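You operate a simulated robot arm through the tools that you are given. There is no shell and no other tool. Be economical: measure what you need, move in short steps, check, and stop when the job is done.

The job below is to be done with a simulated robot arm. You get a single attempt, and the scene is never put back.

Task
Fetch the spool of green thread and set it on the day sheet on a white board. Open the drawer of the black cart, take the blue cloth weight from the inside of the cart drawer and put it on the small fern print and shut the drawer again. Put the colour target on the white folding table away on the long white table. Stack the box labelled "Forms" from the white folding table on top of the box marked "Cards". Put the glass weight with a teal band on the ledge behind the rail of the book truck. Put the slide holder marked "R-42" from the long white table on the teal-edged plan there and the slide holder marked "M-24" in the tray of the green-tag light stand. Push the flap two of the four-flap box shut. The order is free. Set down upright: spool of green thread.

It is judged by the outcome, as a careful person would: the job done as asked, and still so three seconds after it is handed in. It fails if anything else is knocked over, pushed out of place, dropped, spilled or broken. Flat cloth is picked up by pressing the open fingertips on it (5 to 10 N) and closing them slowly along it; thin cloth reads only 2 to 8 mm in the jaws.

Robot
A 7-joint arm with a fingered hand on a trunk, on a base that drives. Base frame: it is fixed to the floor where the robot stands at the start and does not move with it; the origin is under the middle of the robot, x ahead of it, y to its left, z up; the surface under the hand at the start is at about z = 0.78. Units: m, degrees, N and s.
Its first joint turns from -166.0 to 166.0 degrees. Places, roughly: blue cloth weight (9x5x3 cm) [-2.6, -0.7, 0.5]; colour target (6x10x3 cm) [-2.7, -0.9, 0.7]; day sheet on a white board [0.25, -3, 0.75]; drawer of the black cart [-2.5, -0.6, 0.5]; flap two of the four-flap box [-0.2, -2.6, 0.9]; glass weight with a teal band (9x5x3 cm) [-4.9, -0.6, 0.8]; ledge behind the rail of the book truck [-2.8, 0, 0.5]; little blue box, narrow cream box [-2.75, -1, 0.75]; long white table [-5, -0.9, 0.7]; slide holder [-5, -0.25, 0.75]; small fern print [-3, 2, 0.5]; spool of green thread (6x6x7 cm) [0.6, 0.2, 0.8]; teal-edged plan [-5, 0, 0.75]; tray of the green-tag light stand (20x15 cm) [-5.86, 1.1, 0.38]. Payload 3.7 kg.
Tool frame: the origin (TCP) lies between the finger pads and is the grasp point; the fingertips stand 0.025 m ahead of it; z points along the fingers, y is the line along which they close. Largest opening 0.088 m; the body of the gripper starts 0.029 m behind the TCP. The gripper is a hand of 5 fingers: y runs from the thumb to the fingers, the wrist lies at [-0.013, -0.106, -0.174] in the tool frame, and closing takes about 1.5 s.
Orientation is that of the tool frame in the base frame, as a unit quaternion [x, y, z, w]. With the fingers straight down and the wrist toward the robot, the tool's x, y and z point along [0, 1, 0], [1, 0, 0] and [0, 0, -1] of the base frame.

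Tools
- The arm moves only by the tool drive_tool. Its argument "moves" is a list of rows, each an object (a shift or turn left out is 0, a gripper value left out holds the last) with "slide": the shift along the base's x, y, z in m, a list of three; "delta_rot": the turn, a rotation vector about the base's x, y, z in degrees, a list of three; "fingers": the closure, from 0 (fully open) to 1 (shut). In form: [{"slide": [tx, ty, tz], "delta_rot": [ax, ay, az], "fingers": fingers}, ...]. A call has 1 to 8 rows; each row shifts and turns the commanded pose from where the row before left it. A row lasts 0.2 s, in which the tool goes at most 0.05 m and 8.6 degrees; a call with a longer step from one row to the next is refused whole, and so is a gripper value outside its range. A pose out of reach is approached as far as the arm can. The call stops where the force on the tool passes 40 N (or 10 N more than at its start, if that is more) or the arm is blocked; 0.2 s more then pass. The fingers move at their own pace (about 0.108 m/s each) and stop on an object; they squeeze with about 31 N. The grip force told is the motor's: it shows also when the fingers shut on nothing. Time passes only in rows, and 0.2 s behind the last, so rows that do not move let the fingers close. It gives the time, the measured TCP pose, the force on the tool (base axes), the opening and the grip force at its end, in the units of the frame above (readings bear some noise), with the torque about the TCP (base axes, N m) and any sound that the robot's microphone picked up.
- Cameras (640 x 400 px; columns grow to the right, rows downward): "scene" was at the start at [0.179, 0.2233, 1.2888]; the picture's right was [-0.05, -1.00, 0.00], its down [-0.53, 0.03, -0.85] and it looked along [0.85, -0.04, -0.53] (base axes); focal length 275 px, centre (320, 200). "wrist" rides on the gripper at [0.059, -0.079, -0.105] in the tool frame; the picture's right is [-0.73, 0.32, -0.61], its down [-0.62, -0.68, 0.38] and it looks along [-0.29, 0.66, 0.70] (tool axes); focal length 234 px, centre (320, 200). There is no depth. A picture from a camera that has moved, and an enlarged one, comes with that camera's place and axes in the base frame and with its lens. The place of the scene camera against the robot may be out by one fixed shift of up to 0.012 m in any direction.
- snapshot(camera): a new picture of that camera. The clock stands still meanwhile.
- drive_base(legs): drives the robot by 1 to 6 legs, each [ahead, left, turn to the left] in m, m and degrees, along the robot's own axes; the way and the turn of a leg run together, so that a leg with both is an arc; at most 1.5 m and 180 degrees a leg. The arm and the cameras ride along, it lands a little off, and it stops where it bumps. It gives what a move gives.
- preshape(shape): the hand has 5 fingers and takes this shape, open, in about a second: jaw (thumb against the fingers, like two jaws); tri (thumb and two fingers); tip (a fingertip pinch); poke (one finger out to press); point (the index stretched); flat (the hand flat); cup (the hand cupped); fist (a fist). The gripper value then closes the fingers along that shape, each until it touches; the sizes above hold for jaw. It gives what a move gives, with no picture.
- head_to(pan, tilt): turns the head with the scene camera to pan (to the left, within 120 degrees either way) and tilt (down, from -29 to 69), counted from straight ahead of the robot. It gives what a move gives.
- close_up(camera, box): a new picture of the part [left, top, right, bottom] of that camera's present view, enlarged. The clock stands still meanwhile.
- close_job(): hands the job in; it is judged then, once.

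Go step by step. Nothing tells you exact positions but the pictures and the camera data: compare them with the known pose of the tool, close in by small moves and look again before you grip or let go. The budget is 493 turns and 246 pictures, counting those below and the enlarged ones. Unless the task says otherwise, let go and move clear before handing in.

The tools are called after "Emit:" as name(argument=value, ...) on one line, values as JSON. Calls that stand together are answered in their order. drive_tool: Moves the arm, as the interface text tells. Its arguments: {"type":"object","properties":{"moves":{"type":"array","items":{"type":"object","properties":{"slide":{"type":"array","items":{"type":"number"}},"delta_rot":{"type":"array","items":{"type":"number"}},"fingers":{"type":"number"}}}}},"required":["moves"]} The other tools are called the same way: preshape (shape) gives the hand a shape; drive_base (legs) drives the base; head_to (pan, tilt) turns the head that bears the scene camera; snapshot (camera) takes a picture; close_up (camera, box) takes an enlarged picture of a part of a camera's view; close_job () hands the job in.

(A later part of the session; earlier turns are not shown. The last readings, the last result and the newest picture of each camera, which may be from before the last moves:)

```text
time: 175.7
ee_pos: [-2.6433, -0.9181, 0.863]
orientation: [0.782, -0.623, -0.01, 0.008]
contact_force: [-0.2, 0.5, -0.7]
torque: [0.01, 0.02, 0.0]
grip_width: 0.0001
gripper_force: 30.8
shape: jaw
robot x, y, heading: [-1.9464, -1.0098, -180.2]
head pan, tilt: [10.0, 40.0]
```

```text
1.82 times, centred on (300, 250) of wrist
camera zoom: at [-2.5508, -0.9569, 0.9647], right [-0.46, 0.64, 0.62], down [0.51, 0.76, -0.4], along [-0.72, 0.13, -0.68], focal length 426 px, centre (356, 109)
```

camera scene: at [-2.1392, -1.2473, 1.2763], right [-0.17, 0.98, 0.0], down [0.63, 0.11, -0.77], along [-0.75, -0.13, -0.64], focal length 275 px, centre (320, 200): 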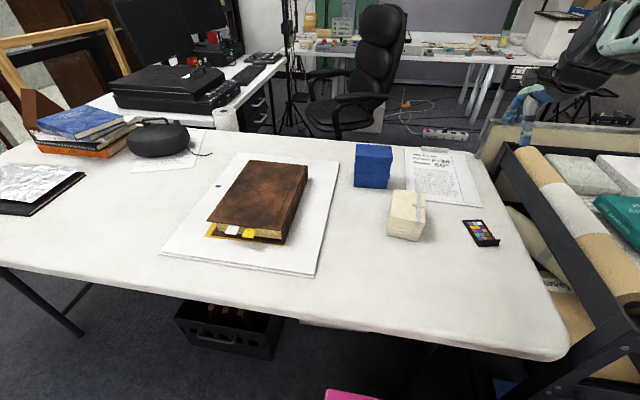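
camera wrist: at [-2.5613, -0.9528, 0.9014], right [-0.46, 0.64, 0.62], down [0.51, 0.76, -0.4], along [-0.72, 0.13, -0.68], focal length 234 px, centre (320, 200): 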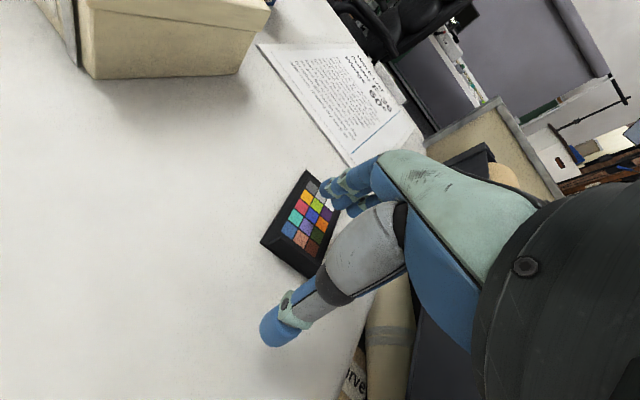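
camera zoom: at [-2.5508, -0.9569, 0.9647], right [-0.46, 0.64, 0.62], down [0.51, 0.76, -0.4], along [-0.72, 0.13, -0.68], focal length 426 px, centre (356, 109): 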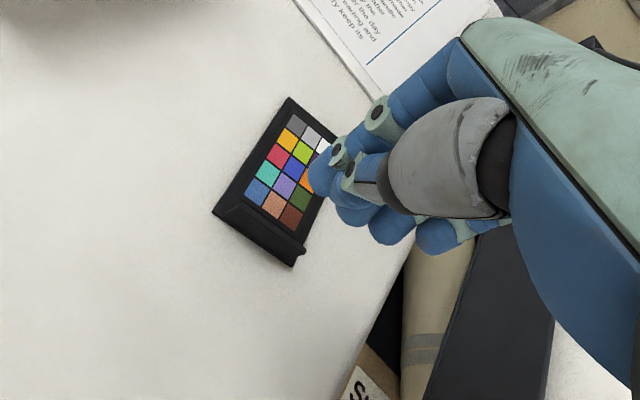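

The ledge is only ~2 cm tall and the curling fingers rode over it. I'll try the fingertip-pinch shape and look at its geometry.

Emit:
preshape(shape="tip")

Emit:
close_up(camera="scene", box=[420, 140, 580, 280])

Emit:
close_up(camera="wrist", box=[200, 120, 420, 370])

```text
time: 176.6
ee_pos: [-2.6437, -0.9181, 0.8627]
orientation: [0.783, -0.622, -0.01, 0.008]
contact_force: [0.4, 0.8, 0.1]
torque: [-0.02, -0.02, -0.03]
grip_width: 0.0874
gripper_force: 0.1
shape: tip
robot x, y, heading: [-1.9492, -1.0097, -180.1]
head pan, tilt: [10.0, 40.0]
```

```text
2.86 times, centred on (500, 210) of scene
camera zoom: at [-2.1391, -1.2473, 1.2763], right [-0.17, 0.98, 0.0], down [0.63, 0.11, -0.77], along [-0.75, -0.13, -0.64], focal length 785 px, centre (-194, 171)
```

zoom: 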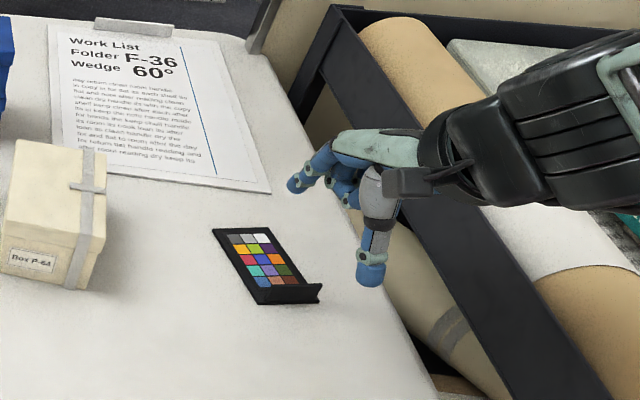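

```text
1.60 times, centred on (310, 245) of wrist
camera zoom: at [-2.5508, -0.9569, 0.9644], right [-0.46, 0.64, 0.62], down [0.51, 0.76, -0.4], along [-0.72, 0.13, -0.68], focal length 375 px, centre (336, 128)
```

zoom: 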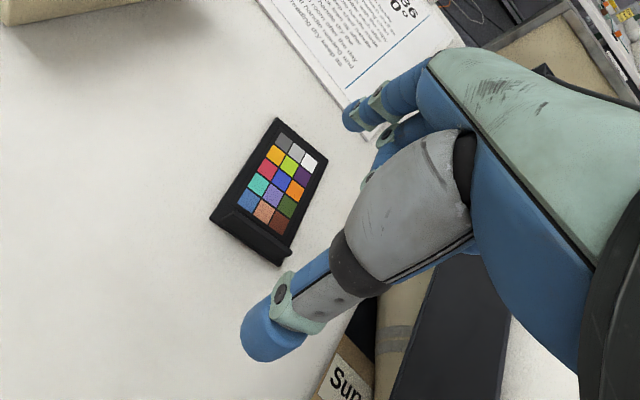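

Emit:
drive_tool(moves=[{"fingers": 0.8}, {}, {}, {}, {}, {}])

Emit:
close_up(camera="scene", box=[420, 140, 580, 280])

Emit:
close_up(camera="wrist", box=[200, 120, 420, 370])

```text
time: 178.0
ee_pos: [-2.6437, -0.9178, 0.862]
orientation: [0.783, -0.621, -0.009, 0.008]
contact_force: [0.1, -0.4, 0.4]
torque: [0.05, 0.05, 0.04]
grip_width: 0.018
gripper_force: 0.0
shape: tip
robot x, y, heading: [-1.9469, -1.0105, -179.9]
head pan, tilt: [10.0, 40.0]
```

```text
2.86 times, centred on (500, 210) of scene
camera zoom: at [-2.1391, -1.2473, 1.2763], right [-0.17, 0.98, 0.0], down [0.63, 0.11, -0.77], along [-0.75, -0.13, -0.64], focal length 785 px, centre (-194, 171)
```

zoom: 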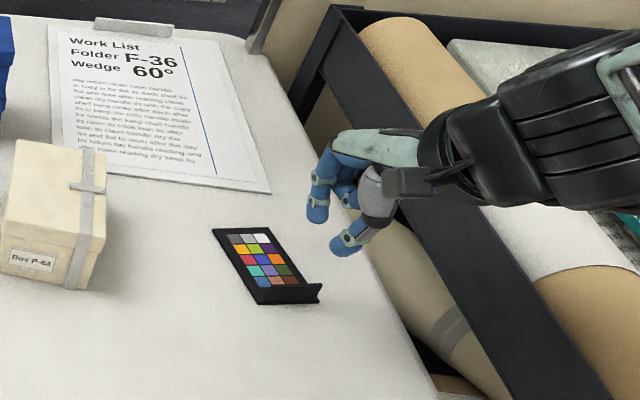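

```text
1.60 times, centred on (310, 245) of wrist
camera zoom: at [-2.5508, -0.9569, 0.9644], right [-0.46, 0.64, 0.62], down [0.51, 0.76, -0.4], along [-0.72, 0.13, -0.68], focal length 375 px, centre (336, 128)
```

zoom: 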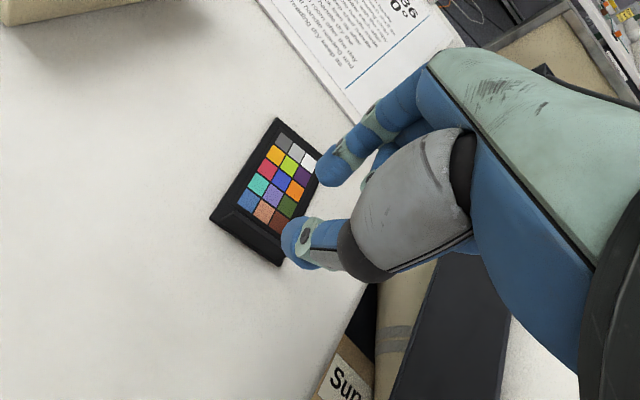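

The pinch meets ~15 mm below the TCP. I'll pre-close halfway, lower around the ledge at (-2.638,-0.920), and check.

Emit:
drive_tool(moves=[{"slide": [0.005, -0.002, 0], "fingers": 0.5}, {"slide": [0, 0, -0.03]}, {"slide": [0, 0, -0.025]}, {"slide": [0, 0, -0.007]}, {}])

Emit:
close_up(camera="scene", box=[440, 170, 540, 260])

Emit:
close_up(camera="wrist", box=[240, 150, 380, 310])

```text
time: 179.2
ee_pos: [-2.6391, -0.921, 0.7976]
orientation: [0.783, -0.622, -0.01, 0.007]
contact_force: [-0.7, 1.1, -0.3]
torque: [0.01, 0.0, 0.01]
grip_width: 0.0435
gripper_force: 0.0
shape: tip
robot x, y, heading: [-1.9442, -1.0091, -180.0]
head pan, tilt: [10.0, 40.0]
```

```text
4.44 times, centred on (490, 215) of scene
camera zoom: at [-2.1391, -1.2473, 1.2763], right [-0.17, 0.98, 0.0], down [0.63, 0.11, -0.77], along [-0.75, -0.13, -0.64], focal length 1221 px, centre (-436, 133)
```

zoom: 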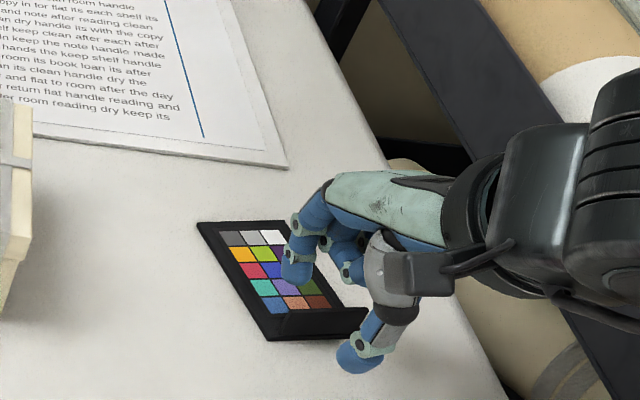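

```text
2.50 times, centred on (310, 230) of wrist
camera zoom: at [-2.547, -0.9604, 0.9003], right [-0.46, 0.63, 0.62], down [0.51, 0.76, -0.4], along [-0.72, 0.13, -0.68], focal length 585 px, centre (345, 125)
```

zoom: 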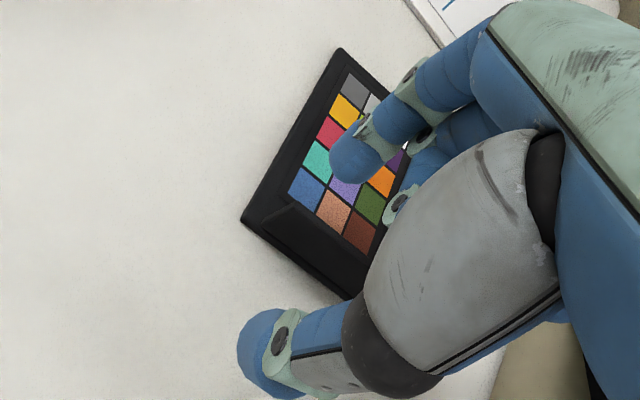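

Index is behind and thumb in front of the ledge. Down a little more and close.

Emit:
drive_tool(moves=[{"slide": [0, 0, -0.004]}, {"slide": [0, 0, -0.003]}, {"fingers": 0.65}, {"fingers": 0.8}, {"fingers": 0.9}, {"fingers": 1}, {}, {}])

Emit:
drive_tool(moves=[{}, {}])

Emit:
close_up(camera="scene", box=[440, 170, 540, 260])

Emit:
close_up(camera="wrist", box=[240, 150, 380, 310])

```text
time: 181.0
ee_pos: [-2.6384, -0.9202, 0.7908]
orientation: [0.782, -0.623, -0.009, 0.007]
contact_force: [-1.0, 0.2, 0.1]
torque: [0.02, 0.02, 0.02]
grip_width: 0.0
gripper_force: 30.9
shape: tip
robot x, y, heading: [-1.948, -1.0071, -179.6]
head pan, tilt: [10.0, 40.0]
```

```text
time: 181.6
ee_pos: [-2.6381, -0.9208, 0.7908]
orientation: [0.782, -0.623, -0.01, 0.008]
contact_force: [0.8, 0.0, -0.3]
torque: [-0.04, 0.01, 0.02]
grip_width: 0.0004
gripper_force: 30.8
shape: tip
robot x, y, heading: [-1.942, -1.0096, -180.2]
head pan, tilt: [10.0, 40.0]
```

```text
4.44 times, centred on (490, 215) of scene
camera zoom: at [-2.1391, -1.2473, 1.2763], right [-0.17, 0.98, 0.0], down [0.63, 0.11, -0.77], along [-0.75, -0.13, -0.64], focal length 1221 px, centre (-436, 133)
```

zoom: 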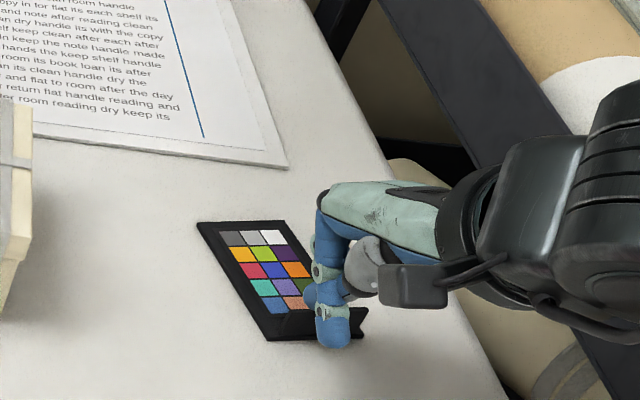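

```text
2.50 times, centred on (310, 230) of wrist
camera zoom: at [-2.5465, -0.96, 0.8933], right [-0.46, 0.64, 0.62], down [0.51, 0.76, -0.4], along [-0.72, 0.13, -0.68], focal length 585 px, centre (345, 125)
```

zoom: 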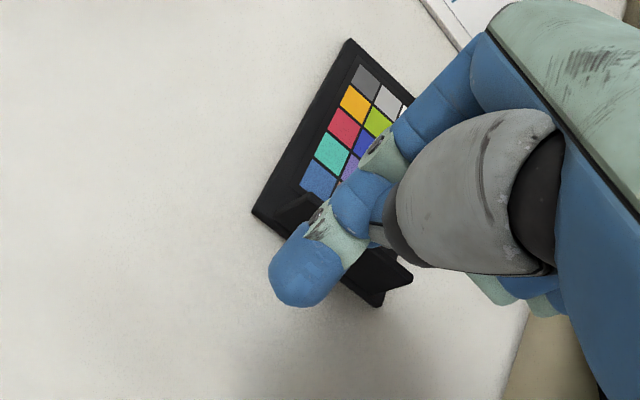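

Still above the ledge. I'll reopen halfway and go down until I feel contact to learn the real height.

Emit:
drive_tool(moves=[{"slide": [0, 0, 0.02], "fingers": 0.5}, {}, {}, {"slide": [0, 0, -0.02]}, {"slide": [0, 0, -0.005]}, {"slide": [0, 0, -0.005]}, {"slide": [0, 0, -0.004]}, {}])

Emit:
close_up(camera="scene", box=[440, 170, 540, 260])

```text
time: 183.4
ee_pos: [-2.638, -0.9212, 0.7762]
orientation: [0.783, -0.622, -0.008, 0.008]
contact_force: [0.4, 0.2, -0.1]
torque: [0.01, 0.0, -0.03]
grip_width: 0.0441
gripper_force: 0.0
shape: tip
robot x, y, heading: [-1.9469, -1.0112, -180.1]
head pan, tilt: [10.0, 40.0]
```

```text
4.44 times, centred on (490, 215) of scene
camera zoom: at [-2.1391, -1.2473, 1.2763], right [-0.17, 0.98, 0.0], down [0.63, 0.11, -0.77], along [-0.75, -0.13, -0.64], focal length 1221 px, centre (-436, 133)
```

zoom: 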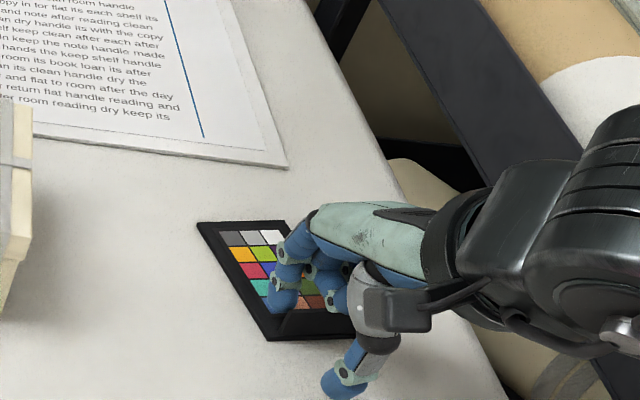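

Emit:
drive_tool(moves=[{"slide": [0, 0, -0.004]}, {"slide": [0, 0, -0.004]}, {"slide": [0, 0, -0.003]}, {"slide": [0, 0, -0.003]}, {}])

Emit:
close_up(camera="wrist", box=[240, 150, 380, 310])

```text
time: 184.3
ee_pos: [-2.642, -0.9215, 0.7673]
orientation: [0.783, -0.622, -0.014, 0.014]
contact_force: [1.2, -0.7, 19.8]
torque: [-0.22, 0.5, -0.02]
grip_width: 0.0419
gripper_force: 0.0
shape: tip
robot x, y, heading: [-1.9439, -1.0122, -180.1]
head pan, tilt: [10.0, 40.0]
stopped in row 4: the force on the tool passed its limit at 43 N (the readings are from after the stop); the commanded pose is now the measured one
```

```text
2.50 times, centred on (310, 230) of wrist
camera zoom: at [-2.5478, -0.96, 0.8692], right [-0.46, 0.64, 0.62], down [0.51, 0.76, -0.41], along [-0.73, 0.13, -0.67], focal length 585 px, centre (345, 125)
```

zoom: 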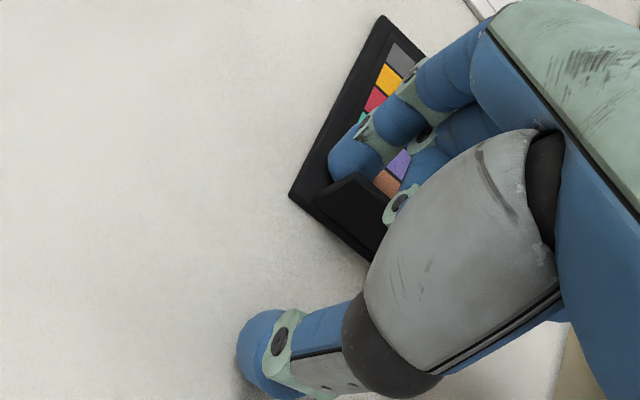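

Contact on the plate; the real table height is ~0.74. Index is just behind the ledge. Up 2 mm and close.

Emit:
drive_tool(moves=[{"slide": [0, 0, 0.003]}, {"fingers": 0.65}, {"fingers": 0.8}, {"fingers": 0.9}, {"fingers": 1}, {}, {}, {}])

Emit:
close_up(camera="wrist", box=[240, 150, 380, 310])

Emit:
close_up(camera="scene", box=[440, 170, 540, 260])

```text
time: 186.1
ee_pos: [-2.6408, -0.9201, 0.7705]
orientation: [0.783, -0.622, -0.012, 0.012]
contact_force: [0.6, 0.2, 0.0]
torque: [-0.01, 0.05, -0.02]
grip_width: 0.0002
gripper_force: 30.8
shape: tip
robot x, y, heading: [-1.9429, -1.0082, -180.2]
head pan, tilt: [10.0, 40.0]
```

```text
2.50 times, centred on (310, 230) of wrist
camera zoom: at [-2.5468, -0.9596, 0.8718], right [-0.46, 0.64, 0.62], down [0.51, 0.76, -0.4], along [-0.73, 0.13, -0.67], focal length 585 px, centre (345, 125)
```

zoom: 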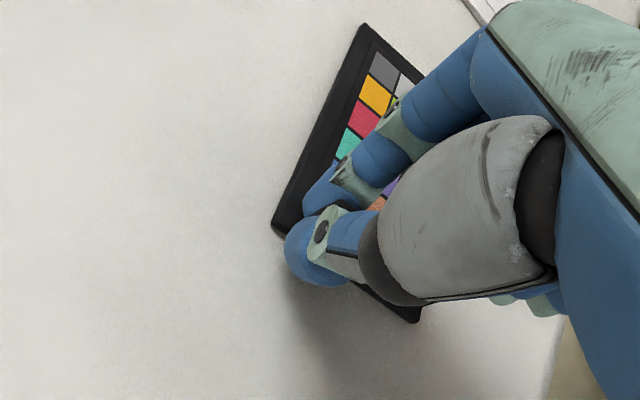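

```text
4.44 times, centred on (490, 215) of scene
camera zoom: at [-2.1391, -1.2473, 1.2763], right [-0.17, 0.98, 0.0], down [0.63, 0.11, -0.77], along [-0.75, -0.13, -0.64], focal length 1221 px, centre (-436, 133)
```

zoom: 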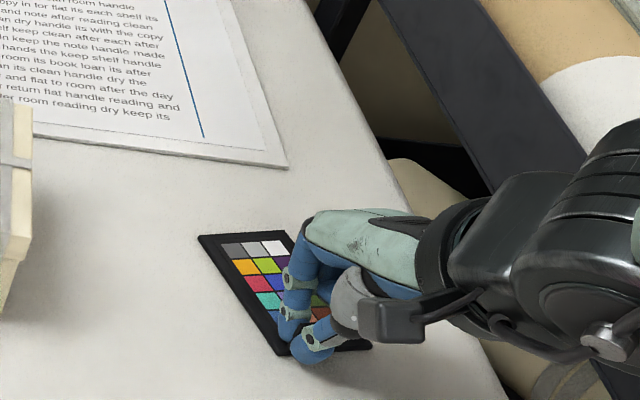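

The ledge seems pinched between index and thumb. I'll lift and see.

Emit:
drive_tool(moves=[{"slide": [0, 0, 0.01]}, {"slide": [0, 0, 0.02]}, {"slide": [0, 0, 0.03]}, {}])

Emit:
close_up(camera="scene", box=[440, 150, 560, 270])

Emit:
close_up(camera="wrist", box=[220, 130, 400, 330])

```text
time: 187.1
ee_pos: [-2.6395, -0.9189, 0.8306]
orientation: [0.783, -0.622, -0.013, 0.011]
contact_force: [-0.2, -0.3, 0.1]
torque: [0.04, -0.01, 0.01]
grip_width: 0.001
gripper_force: 30.7
shape: tip
robot x, y, heading: [-1.9441, -1.009, -179.9]
head pan, tilt: [10.0, 40.0]
```

```text
3.33 times, centred on (500, 210) of scene
camera zoom: at [-2.1391, -1.2473, 1.2763], right [-0.17, 0.98, 0.0], down [0.63, 0.11, -0.77], along [-0.75, -0.13, -0.64], focal length 916 px, centre (-280, 167)
```

zoom: 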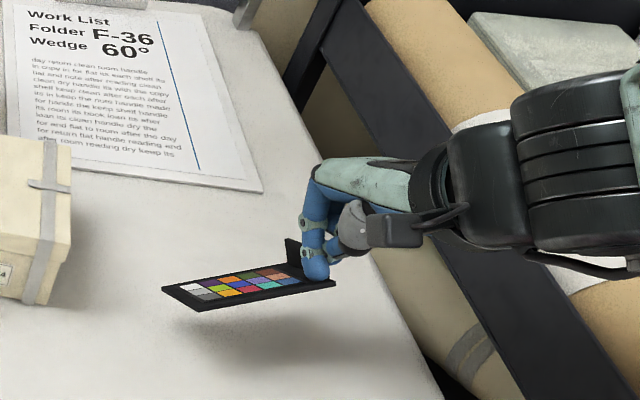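

```text
2.00 times, centred on (310, 230) of wrist
camera zoom: at [-2.5469, -0.9576, 0.9328], right [-0.46, 0.64, 0.62], down [0.51, 0.76, -0.4], along [-0.73, 0.13, -0.67], focal length 468 px, centre (340, 140)
```

zoom: 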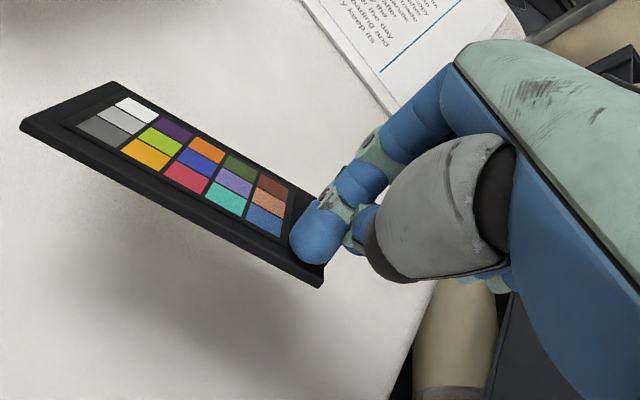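

It's held, but it swivelled in the fingertip pinch. That is too loose to drive with, so I'll set it down again and regrip the ledge with the whole hand.

Emit:
drive_tool(moves=[{"slide": [0, 0, -0.03]}, {"slide": [0, 0, -0.02]}, {"slide": [0, 0, -0.008]}, {}])

Emit:
close_up(camera="scene", box=[440, 150, 560, 270])

```text
time: 188.1
ee_pos: [-2.6412, -0.9205, 0.7724]
orientation: [0.783, -0.622, -0.013, 0.012]
contact_force: [0.1, 0.3, 0.4]
torque: [0.02, 0.01, 0.0]
grip_width: 0.0
gripper_force: 30.7
shape: tip
robot x, y, heading: [-1.9421, -1.0067, -180.0]
head pan, tilt: [10.0, 40.0]
```

```text
3.33 times, centred on (500, 210) of scene
camera zoom: at [-2.1391, -1.2473, 1.2763], right [-0.17, 0.98, 0.0], down [0.63, 0.11, -0.77], along [-0.75, -0.13, -0.64], focal length 916 px, centre (-280, 167)
```

zoom: 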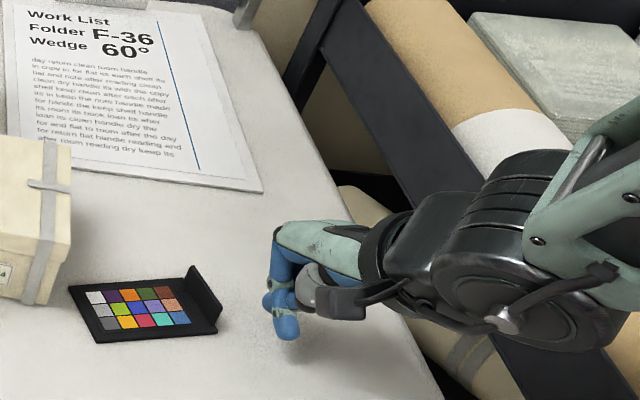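

It has slipped off and lies flat on the table, nearer the cream box. I'll raise the hand, go back to jaw, and measure it again using the right table height (~0.74).

Emit:
drive_tool(moves=[{"slide": [0, 0, 0.04]}, {"slide": [0, 0, 0.045]}, {"slide": [0, 0, 0.045]}, {"slide": [0, 0, 0.045], "fingers": 0}, {}])

Emit:
preshape(shape="jaw")

Emit:
close_up(camera="scene", box=[400, 180, 520, 270])

Emit:
close_up(camera="wrist", box=[100, 160, 340, 400])

```text
time: 189.3
ee_pos: [-2.6412, -0.9183, 0.944]
orientation: [0.784, -0.621, -0.013, 0.012]
contact_force: [0.3, 0.8, 0.0]
torque: [-0.04, -0.01, -0.01]
grip_width: 0.0875
gripper_force: 0.1
shape: tip
robot x, y, heading: [-1.9451, -1.0111, -179.9]
head pan, tilt: [10.0, 40.0]
```

```text
time: 190.2
ee_pos: [-2.642, -0.9176, 0.9435]
orientation: [0.783, -0.622, -0.012, 0.011]
contact_force: [0.3, 0.7, -0.1]
torque: [0.02, 0.01, -0.01]
grip_width: 0.0877
gripper_force: 0.1
shape: jaw
robot x, y, heading: [-1.9466, -1.0084, -179.9]
head pan, tilt: [10.0, 40.0]
```

```text
4.44 times, centred on (460, 225) of scene
camera zoom: at [-2.1391, -1.2473, 1.2763], right [-0.17, 0.98, 0.0], down [0.63, 0.11, -0.77], along [-0.75, -0.13, -0.64], focal length 1221 px, centre (-302, 89)
```

zoom: 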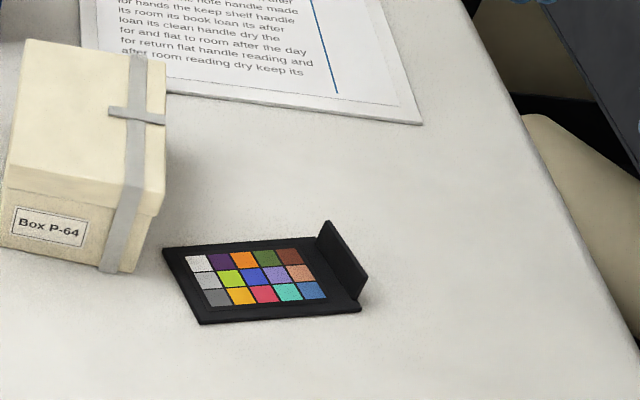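

```text
1.67 times, centred on (220, 280) of wrist
camera zoom: at [-2.5491, -0.9555, 1.045], right [-0.46, 0.64, 0.62], down [0.51, 0.76, -0.4], along [-0.73, 0.13, -0.67], focal length 390 px, centre (487, 67)
```

zoom: 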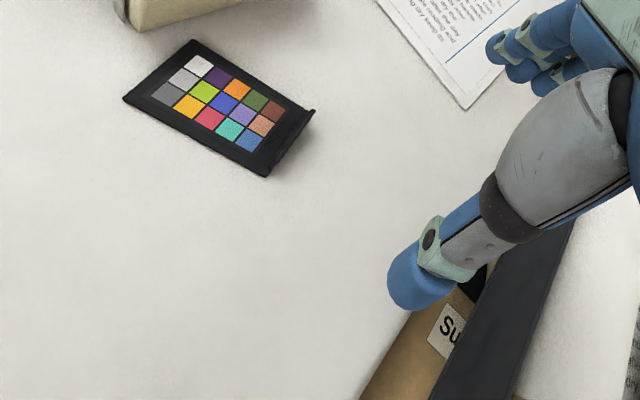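

Now consistent: plate centre (-2.648,-1.013), ledge centre about (-2.66,-0.972) on its +y side. I'll turn the hand 91° and lower with half-closed jaw.

Emit:
drive_tool(moves=[{"delta_rot": [0, 0, 8.5]}, {"delta_rot": [0, 0, 8.5]}, {"delta_rot": [0, 0, 8.5]}, {"delta_rot": [0, 0, 8.5]}, {"delta_rot": [0, 0, 8.5]}, {"delta_rot": [0, 0, 8.5]}, {"delta_rot": [0, 0, 8.5]}, {"delta_rot": [0, 0, 8.5]}])

Emit:
drive_tool(moves=[{"delta_rot": [0, 0, 8.5], "slide": [-0.005, -0.02, 0], "fingers": 0.4}, {"delta_rot": [0, 0, 8.5], "slide": [-0.005, -0.02, -0.02]}, {"delta_rot": [0, 0, 6], "slide": [-0.003, -0.014, -0.03]}, {"slide": [0, 0, -0.04]}, {}])

Emit:
close_up(camera="scene", box=[400, 150, 540, 270])

Emit:
snapshot(camera="wrist")

```text
time: 192.0
ee_pos: [-2.6412, -0.921, 0.9463]
orientation: [0.997, -0.076, -0.004, 0.018]
contact_force: [-0.3, 0.9, -0.1]
torque: [0.01, 0.01, -0.03]
grip_width: 0.0875
gripper_force: 0.1
shape: jaw
robot x, y, heading: [-1.944, -1.0106, -180.0]
head pan, tilt: [10.0, 40.0]
```

```text
time: 193.2
ee_pos: [-2.6544, -0.9754, 0.8575]
orientation: [0.992, 0.123, 0.0, 0.017]
contact_force: [-0.4, 1.0, 0.2]
torque: [0.01, -0.02, 0.0]
grip_width: 0.0533
gripper_force: 0.1
shape: jaw
robot x, y, heading: [-1.9436, -1.0103, -180.1]
head pan, tilt: [10.0, 40.0]
```

```text
3.33 times, centred on (470, 210) of scene
camera zoom: at [-2.1391, -1.2473, 1.2763], right [-0.17, 0.98, 0.0], down [0.63, 0.11, -0.77], along [-0.75, -0.13, -0.64], focal length 916 px, centre (-180, 167)
```

zoom: 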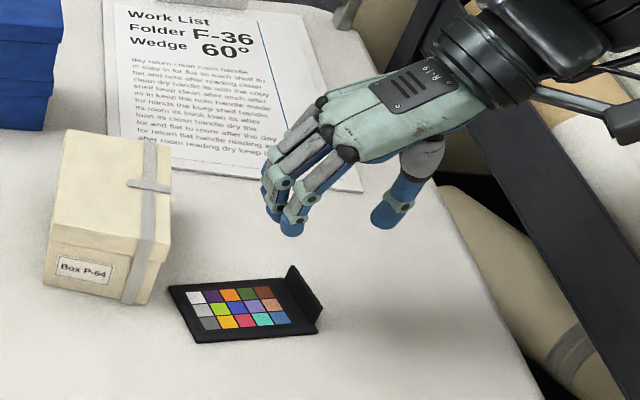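

```text
115 pictures are left
camera wrist: at [-2.6166, -0.8797, 0.9589], right [-0.63, -0.47, 0.62], down [-0.77, 0.5, -0.4], along [-0.12, -0.73, -0.67], focal length 234 px, centre (320, 200)
```

wrist: 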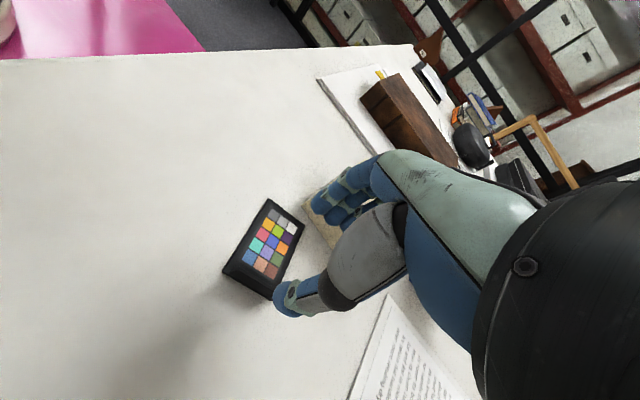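

Emit:
drive_tool(moves=[{"slide": [-0.003, 0.008, -0.03]}, {"slide": [0, 0, -0.03]}, {"slide": [0, 0, -0.015]}, {"slide": [0, 0, -0.006]}, {"slide": [0, 0, -0.004]}, {}])

Emit:
close_up(camera="scene", box=[400, 150, 540, 270])

```text
time: 194.6
ee_pos: [-2.6569, -0.9665, 0.7709]
orientation: [0.992, 0.123, 0.0, 0.016]
contact_force: [0.2, 0.1, 0.3]
torque: [0.02, 0.0, -0.03]
grip_width: 0.0531
gripper_force: 0.1
shape: jaw
robot x, y, heading: [-1.9449, -1.0053, -180.0]
head pan, tilt: [10.0, 40.0]
```

```text
3.33 times, centred on (470, 210) of scene
camera zoom: at [-2.1391, -1.2473, 1.2763], right [-0.17, 0.98, 0.0], down [0.63, 0.11, -0.77], along [-0.75, -0.13, -0.64], focal length 916 px, centre (-180, 167)
```

zoom: 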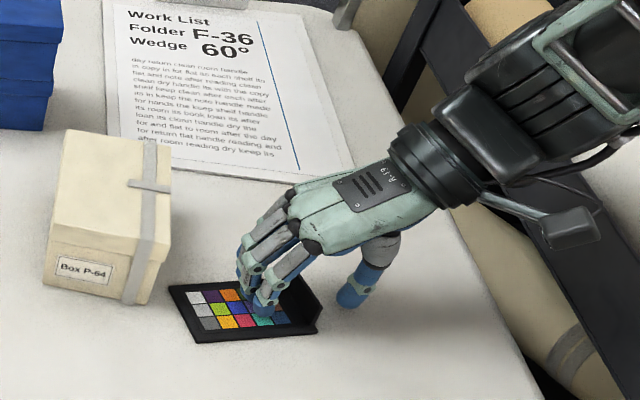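

Fingers and thumb straddle the ledge. Closing.

Emit:
drive_tool(moves=[{"slide": [0, 0, -0.003]}, {"fingers": 0.6}, {"fingers": 0.75}, {"fingers": 0.9}, {"fingers": 1}, {}, {}, {}])

Emit:
drive_tool(moves=[{}, {"slide": [0, 0, 0.01]}, {"slide": [0, 0, 0.02]}, {"slide": [0, 0, 0.03]}, {}])

Emit:
close_up(camera="scene", box=[400, 150, 540, 270])

```text
time: 196.4
ee_pos: [-2.6572, -0.9668, 0.7673]
orientation: [0.992, 0.122, 0.0, 0.017]
contact_force: [0.1, 0.6, -0.3]
torque: [-0.09, -0.02, 0.02]
grip_width: 0.0115
gripper_force: 30.5
shape: jaw
robot x, y, heading: [-1.9453, -1.0119, -179.9]
head pan, tilt: [10.0, 40.0]
```

```text
time: 197.6
ee_pos: [-2.6563, -0.9656, 0.8296]
orientation: [0.992, 0.123, -0.001, 0.016]
contact_force: [0.7, 0.3, -0.3]
torque: [0.0, 0.0, -0.01]
grip_width: 0.0103
gripper_force: 30.5
shape: jaw
robot x, y, heading: [-1.9455, -1.0088, -179.9]
head pan, tilt: [10.0, 40.0]
```

```text
3.33 times, centred on (470, 210) of scene
camera zoom: at [-2.1391, -1.2473, 1.2763], right [-0.17, 0.98, 0.0], down [0.63, 0.11, -0.77], along [-0.75, -0.13, -0.64], focal length 916 px, centre (-180, 167)
```

zoom: 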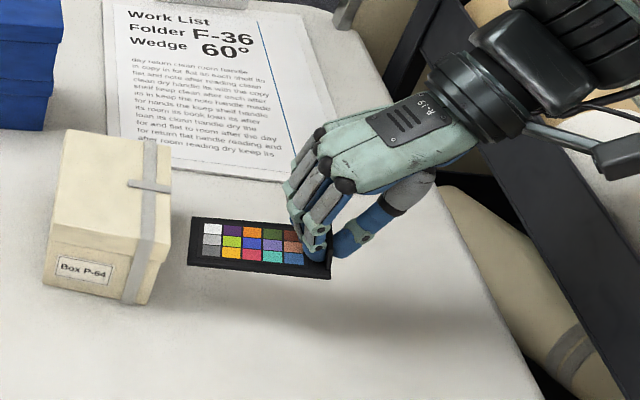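

Held firmly by the ledge now. I'll raise it, retract, and drive north around the book truck toward the long table.

Emit:
drive_tool(moves=[{"slide": [0.01, 0, 0.045]}, {"slide": [0.02, 0, 0.045]}, {"slide": [0.02, 0, 0.045]}, {"slide": [0.03, 0, 0.035]}, {"slide": [0.03, 0, 0.035]}, {"slide": [0.03, 0, 0.035]}, {"slide": [0.03, 0, 0.035]}, {"slide": [0.03, 0, 0.035]}])

Emit:
drive_base(legs=[[0, -0.55, 0], [-0.25, 0, 0], [0, -1.3, 0]])

Emit:
head_to(pan=0, tilt=25)

Emit:
snapshot(camera="scene")

```text
time: 199.4
ee_pos: [-2.4548, -0.9657, 1.1395]
orientation: [0.992, 0.123, 0.0, 0.018]
contact_force: [-0.9, 0.4, 0.3]
torque: [-0.01, -0.03, -0.03]
grip_width: 0.0101
gripper_force: 30.8
shape: jaw
robot x, y, heading: [-1.9435, -1.0095, -180.0]
head pan, tilt: [10.0, 40.0]
```

```text
time: 210.2
ee_pos: [-2.2102, 0.8797, 1.1386]
orientation: [0.99, 0.138, -0.001, 0.017]
contact_force: [-0.1, 0.5, -0.2]
torque: [-0.02, 0.0, -0.01]
grip_width: 0.01
gripper_force: 30.8
shape: jaw
robot x, y, heading: [-1.6999, 0.8489, -178.2]
head pan, tilt: [10.0, 40.0]
```

```text
time: 211.0
ee_pos: [-2.2114, 0.8791, 1.1397]
orientation: [0.99, 0.138, -0.001, 0.017]
contact_force: [-0.3, 0.3, 0.3]
torque: [0.01, -0.01, -0.04]
grip_width: 0.01
gripper_force: 30.9
shape: jaw
robot x, y, heading: [-1.6979, 0.8511, -178.1]
head pan, tilt: [0.0, 25.0]
```

```text
112 pictures are left
camera scene: at [-1.8951, 0.6224, 1.2996], right [-0.03, 1.0, 0.0], down [0.42, 0.01, -0.91], along [-0.91, -0.03, -0.42], focal length 275 px, centre (320, 200)
```

scene: 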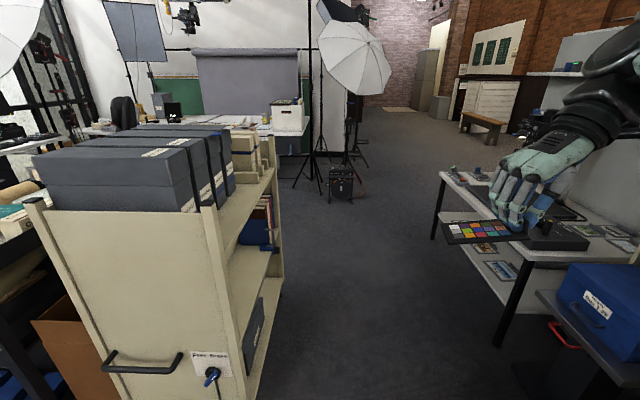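

A clear corridor at y≈0.8–0.9. Driving west.

Emit:
drive_base(legs=[[1.5, 0.0, -1.8], [0.5, 0, 0]])

Emit:
head_to(pan=25, tilt=22)

Emit:
snapshot(camera="scene")

```text
time: 221.1
ee_pos: [-4.2265, 0.8299, 1.1398]
orientation: [0.991, 0.135, -0.001, 0.017]
contact_force: [0.9, -0.6, 0.6]
torque: [-0.02, -0.01, 0.01]
grip_width: 0.01
gripper_force: 30.6
shape: jaw
robot x, y, heading: [-3.7195, 0.7977, -178.4]
head pan, tilt: [0.0, 25.0]
```

```text
time: 221.9
ee_pos: [-4.2283, 0.8291, 1.1399]
orientation: [0.991, 0.135, 0.0, 0.016]
contact_force: [0.2, -0.6, -0.3]
torque: [-0.01, 0.01, -0.01]
grip_width: 0.01
gripper_force: 31.3
shape: jaw
robot x, y, heading: [-3.7179, 0.7962, -178.2]
head pan, tilt: [25.0, 22.0]
```

```text
111 pictures are left
camera scene: at [-3.9052, 0.5313, 1.3045], right [-0.44, 0.9, 0.0], down [0.34, 0.17, -0.93], along [-0.83, -0.41, -0.37], focal length 275 px, centre (320, 200)
```

scene: 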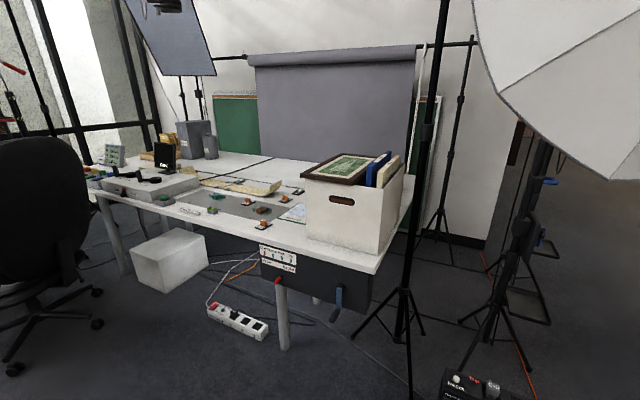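

The long table's front edge is at x≈-4.67, y from -1.45 to 0.36, with a white box at its near end. I'll raise the hand, go ahead, then slide left along it.

Emit:
drive_tool(moves=[{"slide": [0.02, 0, 0.04]}, {"slide": [0.02, 0, 0.04]}, {"slide": [0, 0, 0.03]}, {}])

Emit:
drive_base(legs=[[0.44, 0, -1.8], [0, 0.95, 0]])

Emit:
head_to(pan=0, tilt=35)

Emit:
snapshot(camera="scene")

```text
time: 222.9
ee_pos: [-4.1885, 0.8292, 1.2525]
orientation: [0.991, 0.133, -0.001, 0.017]
contact_force: [-0.3, 0.2, -0.2]
torque: [0.01, 0.0, 0.01]
grip_width: 0.01
gripper_force: 30.4
shape: jaw
robot x, y, heading: [-3.7166, 0.7957, -178.8]
head pan, tilt: [25.0, 22.0]
```

```text
time: 230.2
ee_pos: [-4.6381, -0.1106, 1.2517]
orientation: [0.993, 0.119, -0.001, 0.017]
contact_force: [0.0, -0.4, -0.1]
torque: [-0.01, 0.0, -0.02]
grip_width: 0.01
gripper_force: 31.1
shape: jaw
robot x, y, heading: [-4.1707, -0.1575, 179.9]
head pan, tilt: [25.0, 22.0]
```

```text
time: 231.1
ee_pos: [-4.6382, -0.1091, 1.2512]
orientation: [0.993, 0.119, -0.001, 0.017]
contact_force: [-0.2, 0.5, -0.3]
torque: [0.04, 0.01, 0.0]
grip_width: 0.01
gripper_force: 30.9
shape: jaw
robot x, y, heading: [-4.1684, -0.1596, 179.6]
head pan, tilt: [0.0, 35.0]
```

```text
110 pictures are left
camera scene: at [-4.3678, -0.3774, 1.2839], right [0.01, 1.0, 0.0], down [0.57, 0.0, -0.82], along [-0.82, 0.0, -0.57], focal length 275 px, centre (320, 200)
```

scene: 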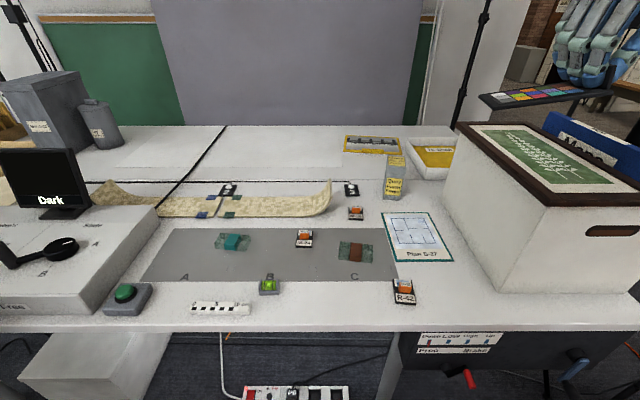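

I see the teal-band glass weight at A, R-42 near the front, the teal-edged plan G-37, and free space in the front strip near (-4.75,-0.34). I'll place the colour target there.

Emit:
drive_base(legs=[[-0.06, 0, 0]])

Emit:
drive_tool(moves=[{"slide": [-0.03, -0.035, 0], "delta_rot": [0, 0, -7]}, {"slide": [-0.03, -0.035, 0], "delta_rot": [0, 0, -6.7]}, {"slide": [-0.03, -0.035, -0.01]}, {"slide": [-0.03, -0.035, -0.01]}, {"slide": [-0.025, -0.03, -0.03]}, {"slide": [-0.025, -0.025, -0.035]}, {"slide": [0, 0, -0.045]}, {"slide": [0, 0, -0.045]}])

Emit:
snapshot(camera="scene")

```text
time: 232.1
ee_pos: [-4.5796, -0.1095, 1.2502]
orientation: [0.993, 0.119, -0.001, 0.017]
contact_force: [-0.7, 0.5, 0.8]
torque: [-0.01, -0.03, 0.02]
grip_width: 0.01
gripper_force: 31.2
shape: jaw
robot x, y, heading: [-4.1045, -0.1565, 179.6]
head pan, tilt: [0.0, 35.0]
```

```text
time: 233.8
ee_pos: [-4.7516, -0.3074, 1.0739]
orientation: [1.0, 0.0, -0.003, 0.016]
contact_force: [0.3, -0.2, -0.1]
torque: [0.03, 0.02, 0.0]
grip_width: 0.0097
gripper_force: 31.2
shape: jaw
robot x, y, heading: [-4.1108, -0.1584, 179.5]
head pan, tilt: [0.0, 35.0]
```

```text
109 pictures are left
camera scene: at [-4.3088, -0.3777, 1.2839], right [0.01, 1.0, 0.0], down [0.57, 0.0, -0.82], along [-0.82, 0.01, -0.57], focal length 275 px, centre (320, 200)
```

scene: 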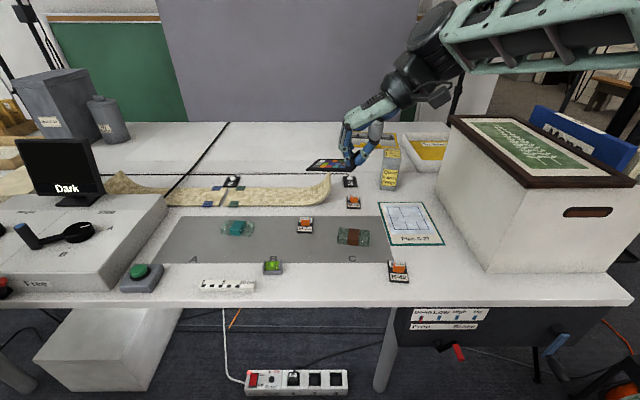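

Emit:
drive_tool(moves=[{"slide": [0.005, 0, -0.045]}, {"slide": [0.005, 0, -0.045]}, {"slide": [0, 0, -0.045]}, {"slide": [0, 0, -0.045]}, {"slide": [0, 0, -0.045]}, {}])

Emit:
close_up(camera="scene", box=[240, 190, 440, 320])

```text
time: 235.2
ee_pos: [-4.7415, -0.3048, 0.8511]
orientation: [1.0, -0.001, -0.003, 0.016]
contact_force: [0.0, 0.4, 0.8]
torque: [0.05, 0.0, -0.02]
grip_width: 0.0097
gripper_force: 31.7
shape: jaw
robot x, y, heading: [-4.1062, -0.1596, 179.5]
head pan, tilt: [0.0, 35.0]
```

```text
3.08 times, centred on (340, 255) of scene
camera zoom: at [-4.3089, -0.3777, 1.2839], right [0.01, 1.0, 0.0], down [0.57, 0.0, -0.82], along [-0.82, 0.01, -0.57], focal length 846 px, centre (258, 31)
```

zoom: 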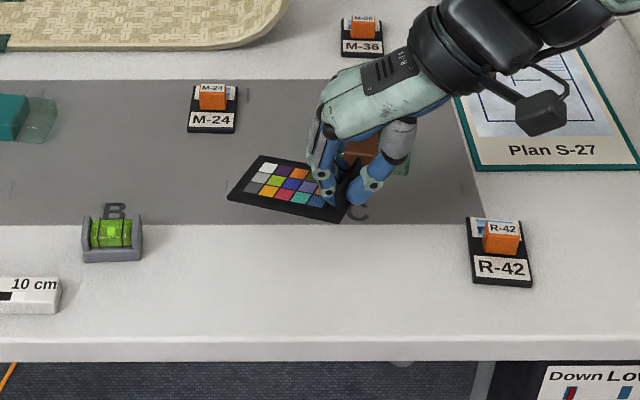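

Emit:
drive_tool(moves=[{"slide": [0, 0, -0.04]}, {"slide": [0, 0, -0.02]}, {"slide": [0, 0, -0.01]}, {"slide": [0, 0, -0.005]}, {}])

Emit:
close_up(camera="scene", box=[240, 190, 440, 320])

```text
time: 236.4
ee_pos: [-4.7396, -0.3061, 0.7761]
orientation: [1.0, -0.001, -0.002, 0.017]
contact_force: [0.7, -0.8, 0.1]
torque: [-0.07, 0.05, 0.05]
grip_width: 0.0096
gripper_force: 30.9
shape: jaw
robot x, y, heading: [-4.1086, -0.1506, 179.7]
head pan, tilt: [0.0, 35.0]
```

```text
3.08 times, centred on (340, 255) of scene
camera zoom: at [-4.3089, -0.3777, 1.2839], right [0.01, 1.0, 0.0], down [0.57, 0.0, -0.82], along [-0.82, 0.01, -0.57], focal length 846 px, centre (258, 31)
```

zoom: 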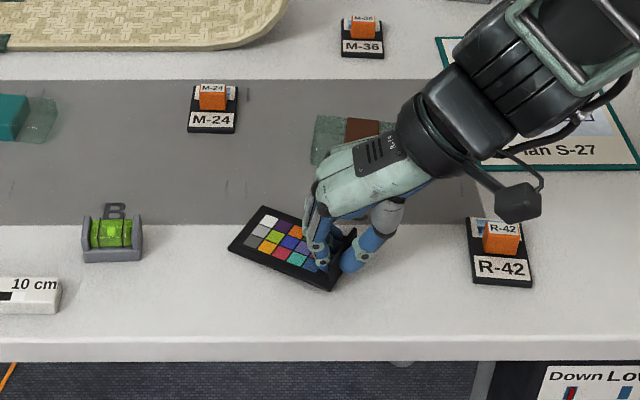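

Emit:
drive_tool(moves=[{"slide": [0.014, 0, 0]}, {"slide": [0, 0, -0.004]}, {"slide": [0, 0, -0.003]}, {"slide": [0, 0, -0.003]}, {"slide": [0, 0, -0.003]}, {}])

Emit:
drive_tool(moves=[{"slide": [0, 0, -0.003]}, {"slide": [0, 0, -0.003]}, {"slide": [0, 0, -0.003]}, {}])

```text
time: 237.7
ee_pos: [-4.7268, -0.3087, 0.7662]
orientation: [1.0, 0.001, -0.005, 0.02]
contact_force: [2.4, 2.2, 20.8]
torque: [-0.29, -0.16, 0.05]
grip_width: 0.0111
gripper_force: 31.2
shape: jaw
robot x, y, heading: [-4.1078, -0.1575, 179.6]
head pan, tilt: [0.0, 35.0]
stopped in row 6: the force on the tool passed its limit at 45 N (the readings are from after the stop); the commanded pose is now the measured one
```

```text
time: 238.1
ee_pos: [-4.7261, -0.3076, 0.7659]
orientation: [1.0, 0.001, -0.007, 0.022]
contact_force: [3.4, 4.4, 22.5]
torque: [-0.21, -0.17, 0.12]
grip_width: 0.011
gripper_force: 31.1
shape: jaw
robot x, y, heading: [-4.1115, -0.1586, 179.9]
head pan, tilt: [0.0, 35.0]
stopped in row 1: the force on the tool passed its limit at 46 N (the readings are from after the stop); the commanded pose is now the measured one
```

On the table. Open to 0.4 only, then rise.

Emit:
drive_tool(moves=[{"slide": [0, 0, 0.002], "fingers": 0.8}, {"fingers": 0.6}, {"fingers": 0.45}, {"slide": [0, 0, 0.003], "fingers": 0.4}, {}, {}, {"slide": [0, 0, 0.02]}, {"slide": [0, 0, 0.04]}])

Emit:
drive_tool(moves=[{"slide": [0, 0, 0.045], "fingers": 0}, {"slide": [0, 0, 0.045]}, {"slide": [0.01, 0.03, 0.035]}, {"slide": [0.02, 0.035, 0.02]}, {"slide": [0.02, 0.04, 0]}, {"slide": [0, 0.04, 0]}])

Emit:
close_up(camera="scene", box=[180, 170, 460, 320])

```text
time: 239.8
ee_pos: [-4.7272, -0.3069, 0.8333]
orientation: [1.0, 0.001, -0.005, 0.021]
contact_force: [0.4, 0.1, 0.8]
torque: [-0.01, 0.02, -0.02]
grip_width: 0.0527
gripper_force: 0.1
shape: jaw
robot x, y, heading: [-4.1107, -0.1595, 179.6]
head pan, tilt: [0.0, 35.0]
```

```text
time: 241.2
ee_pos: [-4.6794, -0.1674, 0.9751]
orientation: [1.0, 0.0, -0.006, 0.02]
contact_force: [0.0, 0.3, 0.5]
torque: [0.03, 0.04, 0.0]
grip_width: 0.0879
gripper_force: 0.1
shape: jaw
robot x, y, heading: [-4.1094, -0.1554, 179.5]
head pan, tilt: [0.0, 35.0]
```

```text
2.29 times, centred on (320, 245) of scene
camera zoom: at [-4.3088, -0.3777, 1.2839], right [0.01, 1.0, 0.0], down [0.57, 0.0, -0.82], along [-0.82, 0.01, -0.57], focal length 628 px, centre (320, 97)
```

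zoom: 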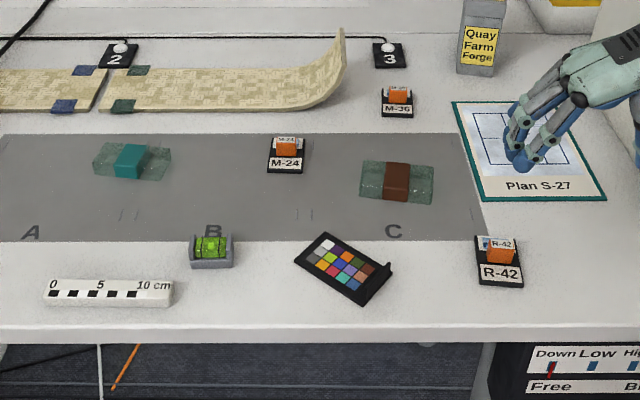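

Colour target is on the long table. Next R-42: its orange block is at about (-4.772,-0.173). I'll turn the wrist toward the robot (white box limits the other side) and come above it.

Emit:
drive_tool(moves=[{"slide": [-0.01, 0, 0], "delta_rot": [0, 0, -8.5]}, {"slide": [-0.01, 0, 0], "delta_rot": [0, 0, -8.5]}, {"slide": [-0.01, 0, 0], "delta_rot": [0, 0, -8.5]}, {"slide": [-0.01, 0, 0], "delta_rot": [0, 0, -8.5]}, {"slide": [-0.01, 0, 0], "delta_rot": [0, 0, -8.5]}, {"slide": [-0.01, 0, 0], "delta_rot": [0, 0, -8.5]}, {"slide": [-0.01, 0, 0], "delta_rot": [0, 0, -8.5]}, {"slide": [-0.01, 0, 0], "delta_rot": [0, 0, -8.5]}])

Emit:
drive_tool(moves=[{"slide": [-0.012, -0.006, 0], "delta_rot": [0, 0, -8.5]}, {"delta_rot": [0, 0, -8.5]}, {"delta_rot": [0, 0, -5], "fingers": 0.4}, {"slide": [0, 0, -0.045]}, {"slide": [0, 0, -0.045]}, {}])

Emit:
snapshot(camera="wrist")

Emit:
close_up(camera="scene", box=[300, 180, 460, 310])

```text
time: 243.1
ee_pos: [-4.7571, -0.1604, 0.976]
orientation: [0.829, -0.559, -0.016, 0.014]
contact_force: [-0.2, 0.2, 0.0]
torque: [0.01, -0.01, 0.04]
grip_width: 0.0876
gripper_force: 0.0
shape: jaw
robot x, y, heading: [-4.1077, -0.1557, 179.9]
head pan, tilt: [0.0, 35.0]
```

```text
time: 244.4
ee_pos: [-4.7686, -0.1716, 0.8841]
orientation: [0.708, -0.706, -0.019, 0.011]
contact_force: [-0.1, 0.1, -0.2]
torque: [0.0, 0.03, 0.0]
grip_width: 0.0533
gripper_force: 0.0
shape: jaw
robot x, y, heading: [-4.1075, -0.1589, 179.7]
head pan, tilt: [0.0, 35.0]
```

```text
105 pictures are left
camera wrist: at [-4.6862, -0.2306, 0.9849], right [-0.3, 0.72, 0.63], down [0.66, 0.63, -0.41], along [-0.69, 0.3, -0.67], focal length 234 px, centre (320, 200)
```

wrist: 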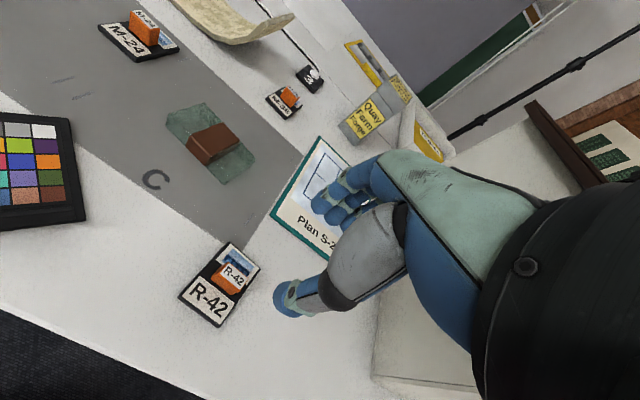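

```text
3.08 times, centred on (380, 245) of scene
camera zoom: at [-4.3089, -0.3777, 1.2839], right [0.01, 1.0, 0.0], down [0.57, 0.0, -0.82], along [-0.82, 0.01, -0.57], focal length 846 px, centre (135, 62)
```

zoom: 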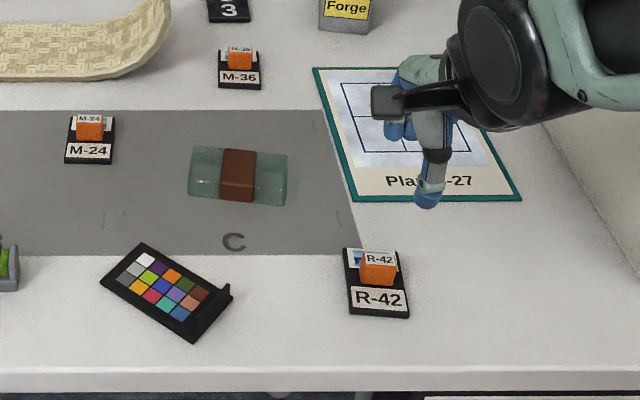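

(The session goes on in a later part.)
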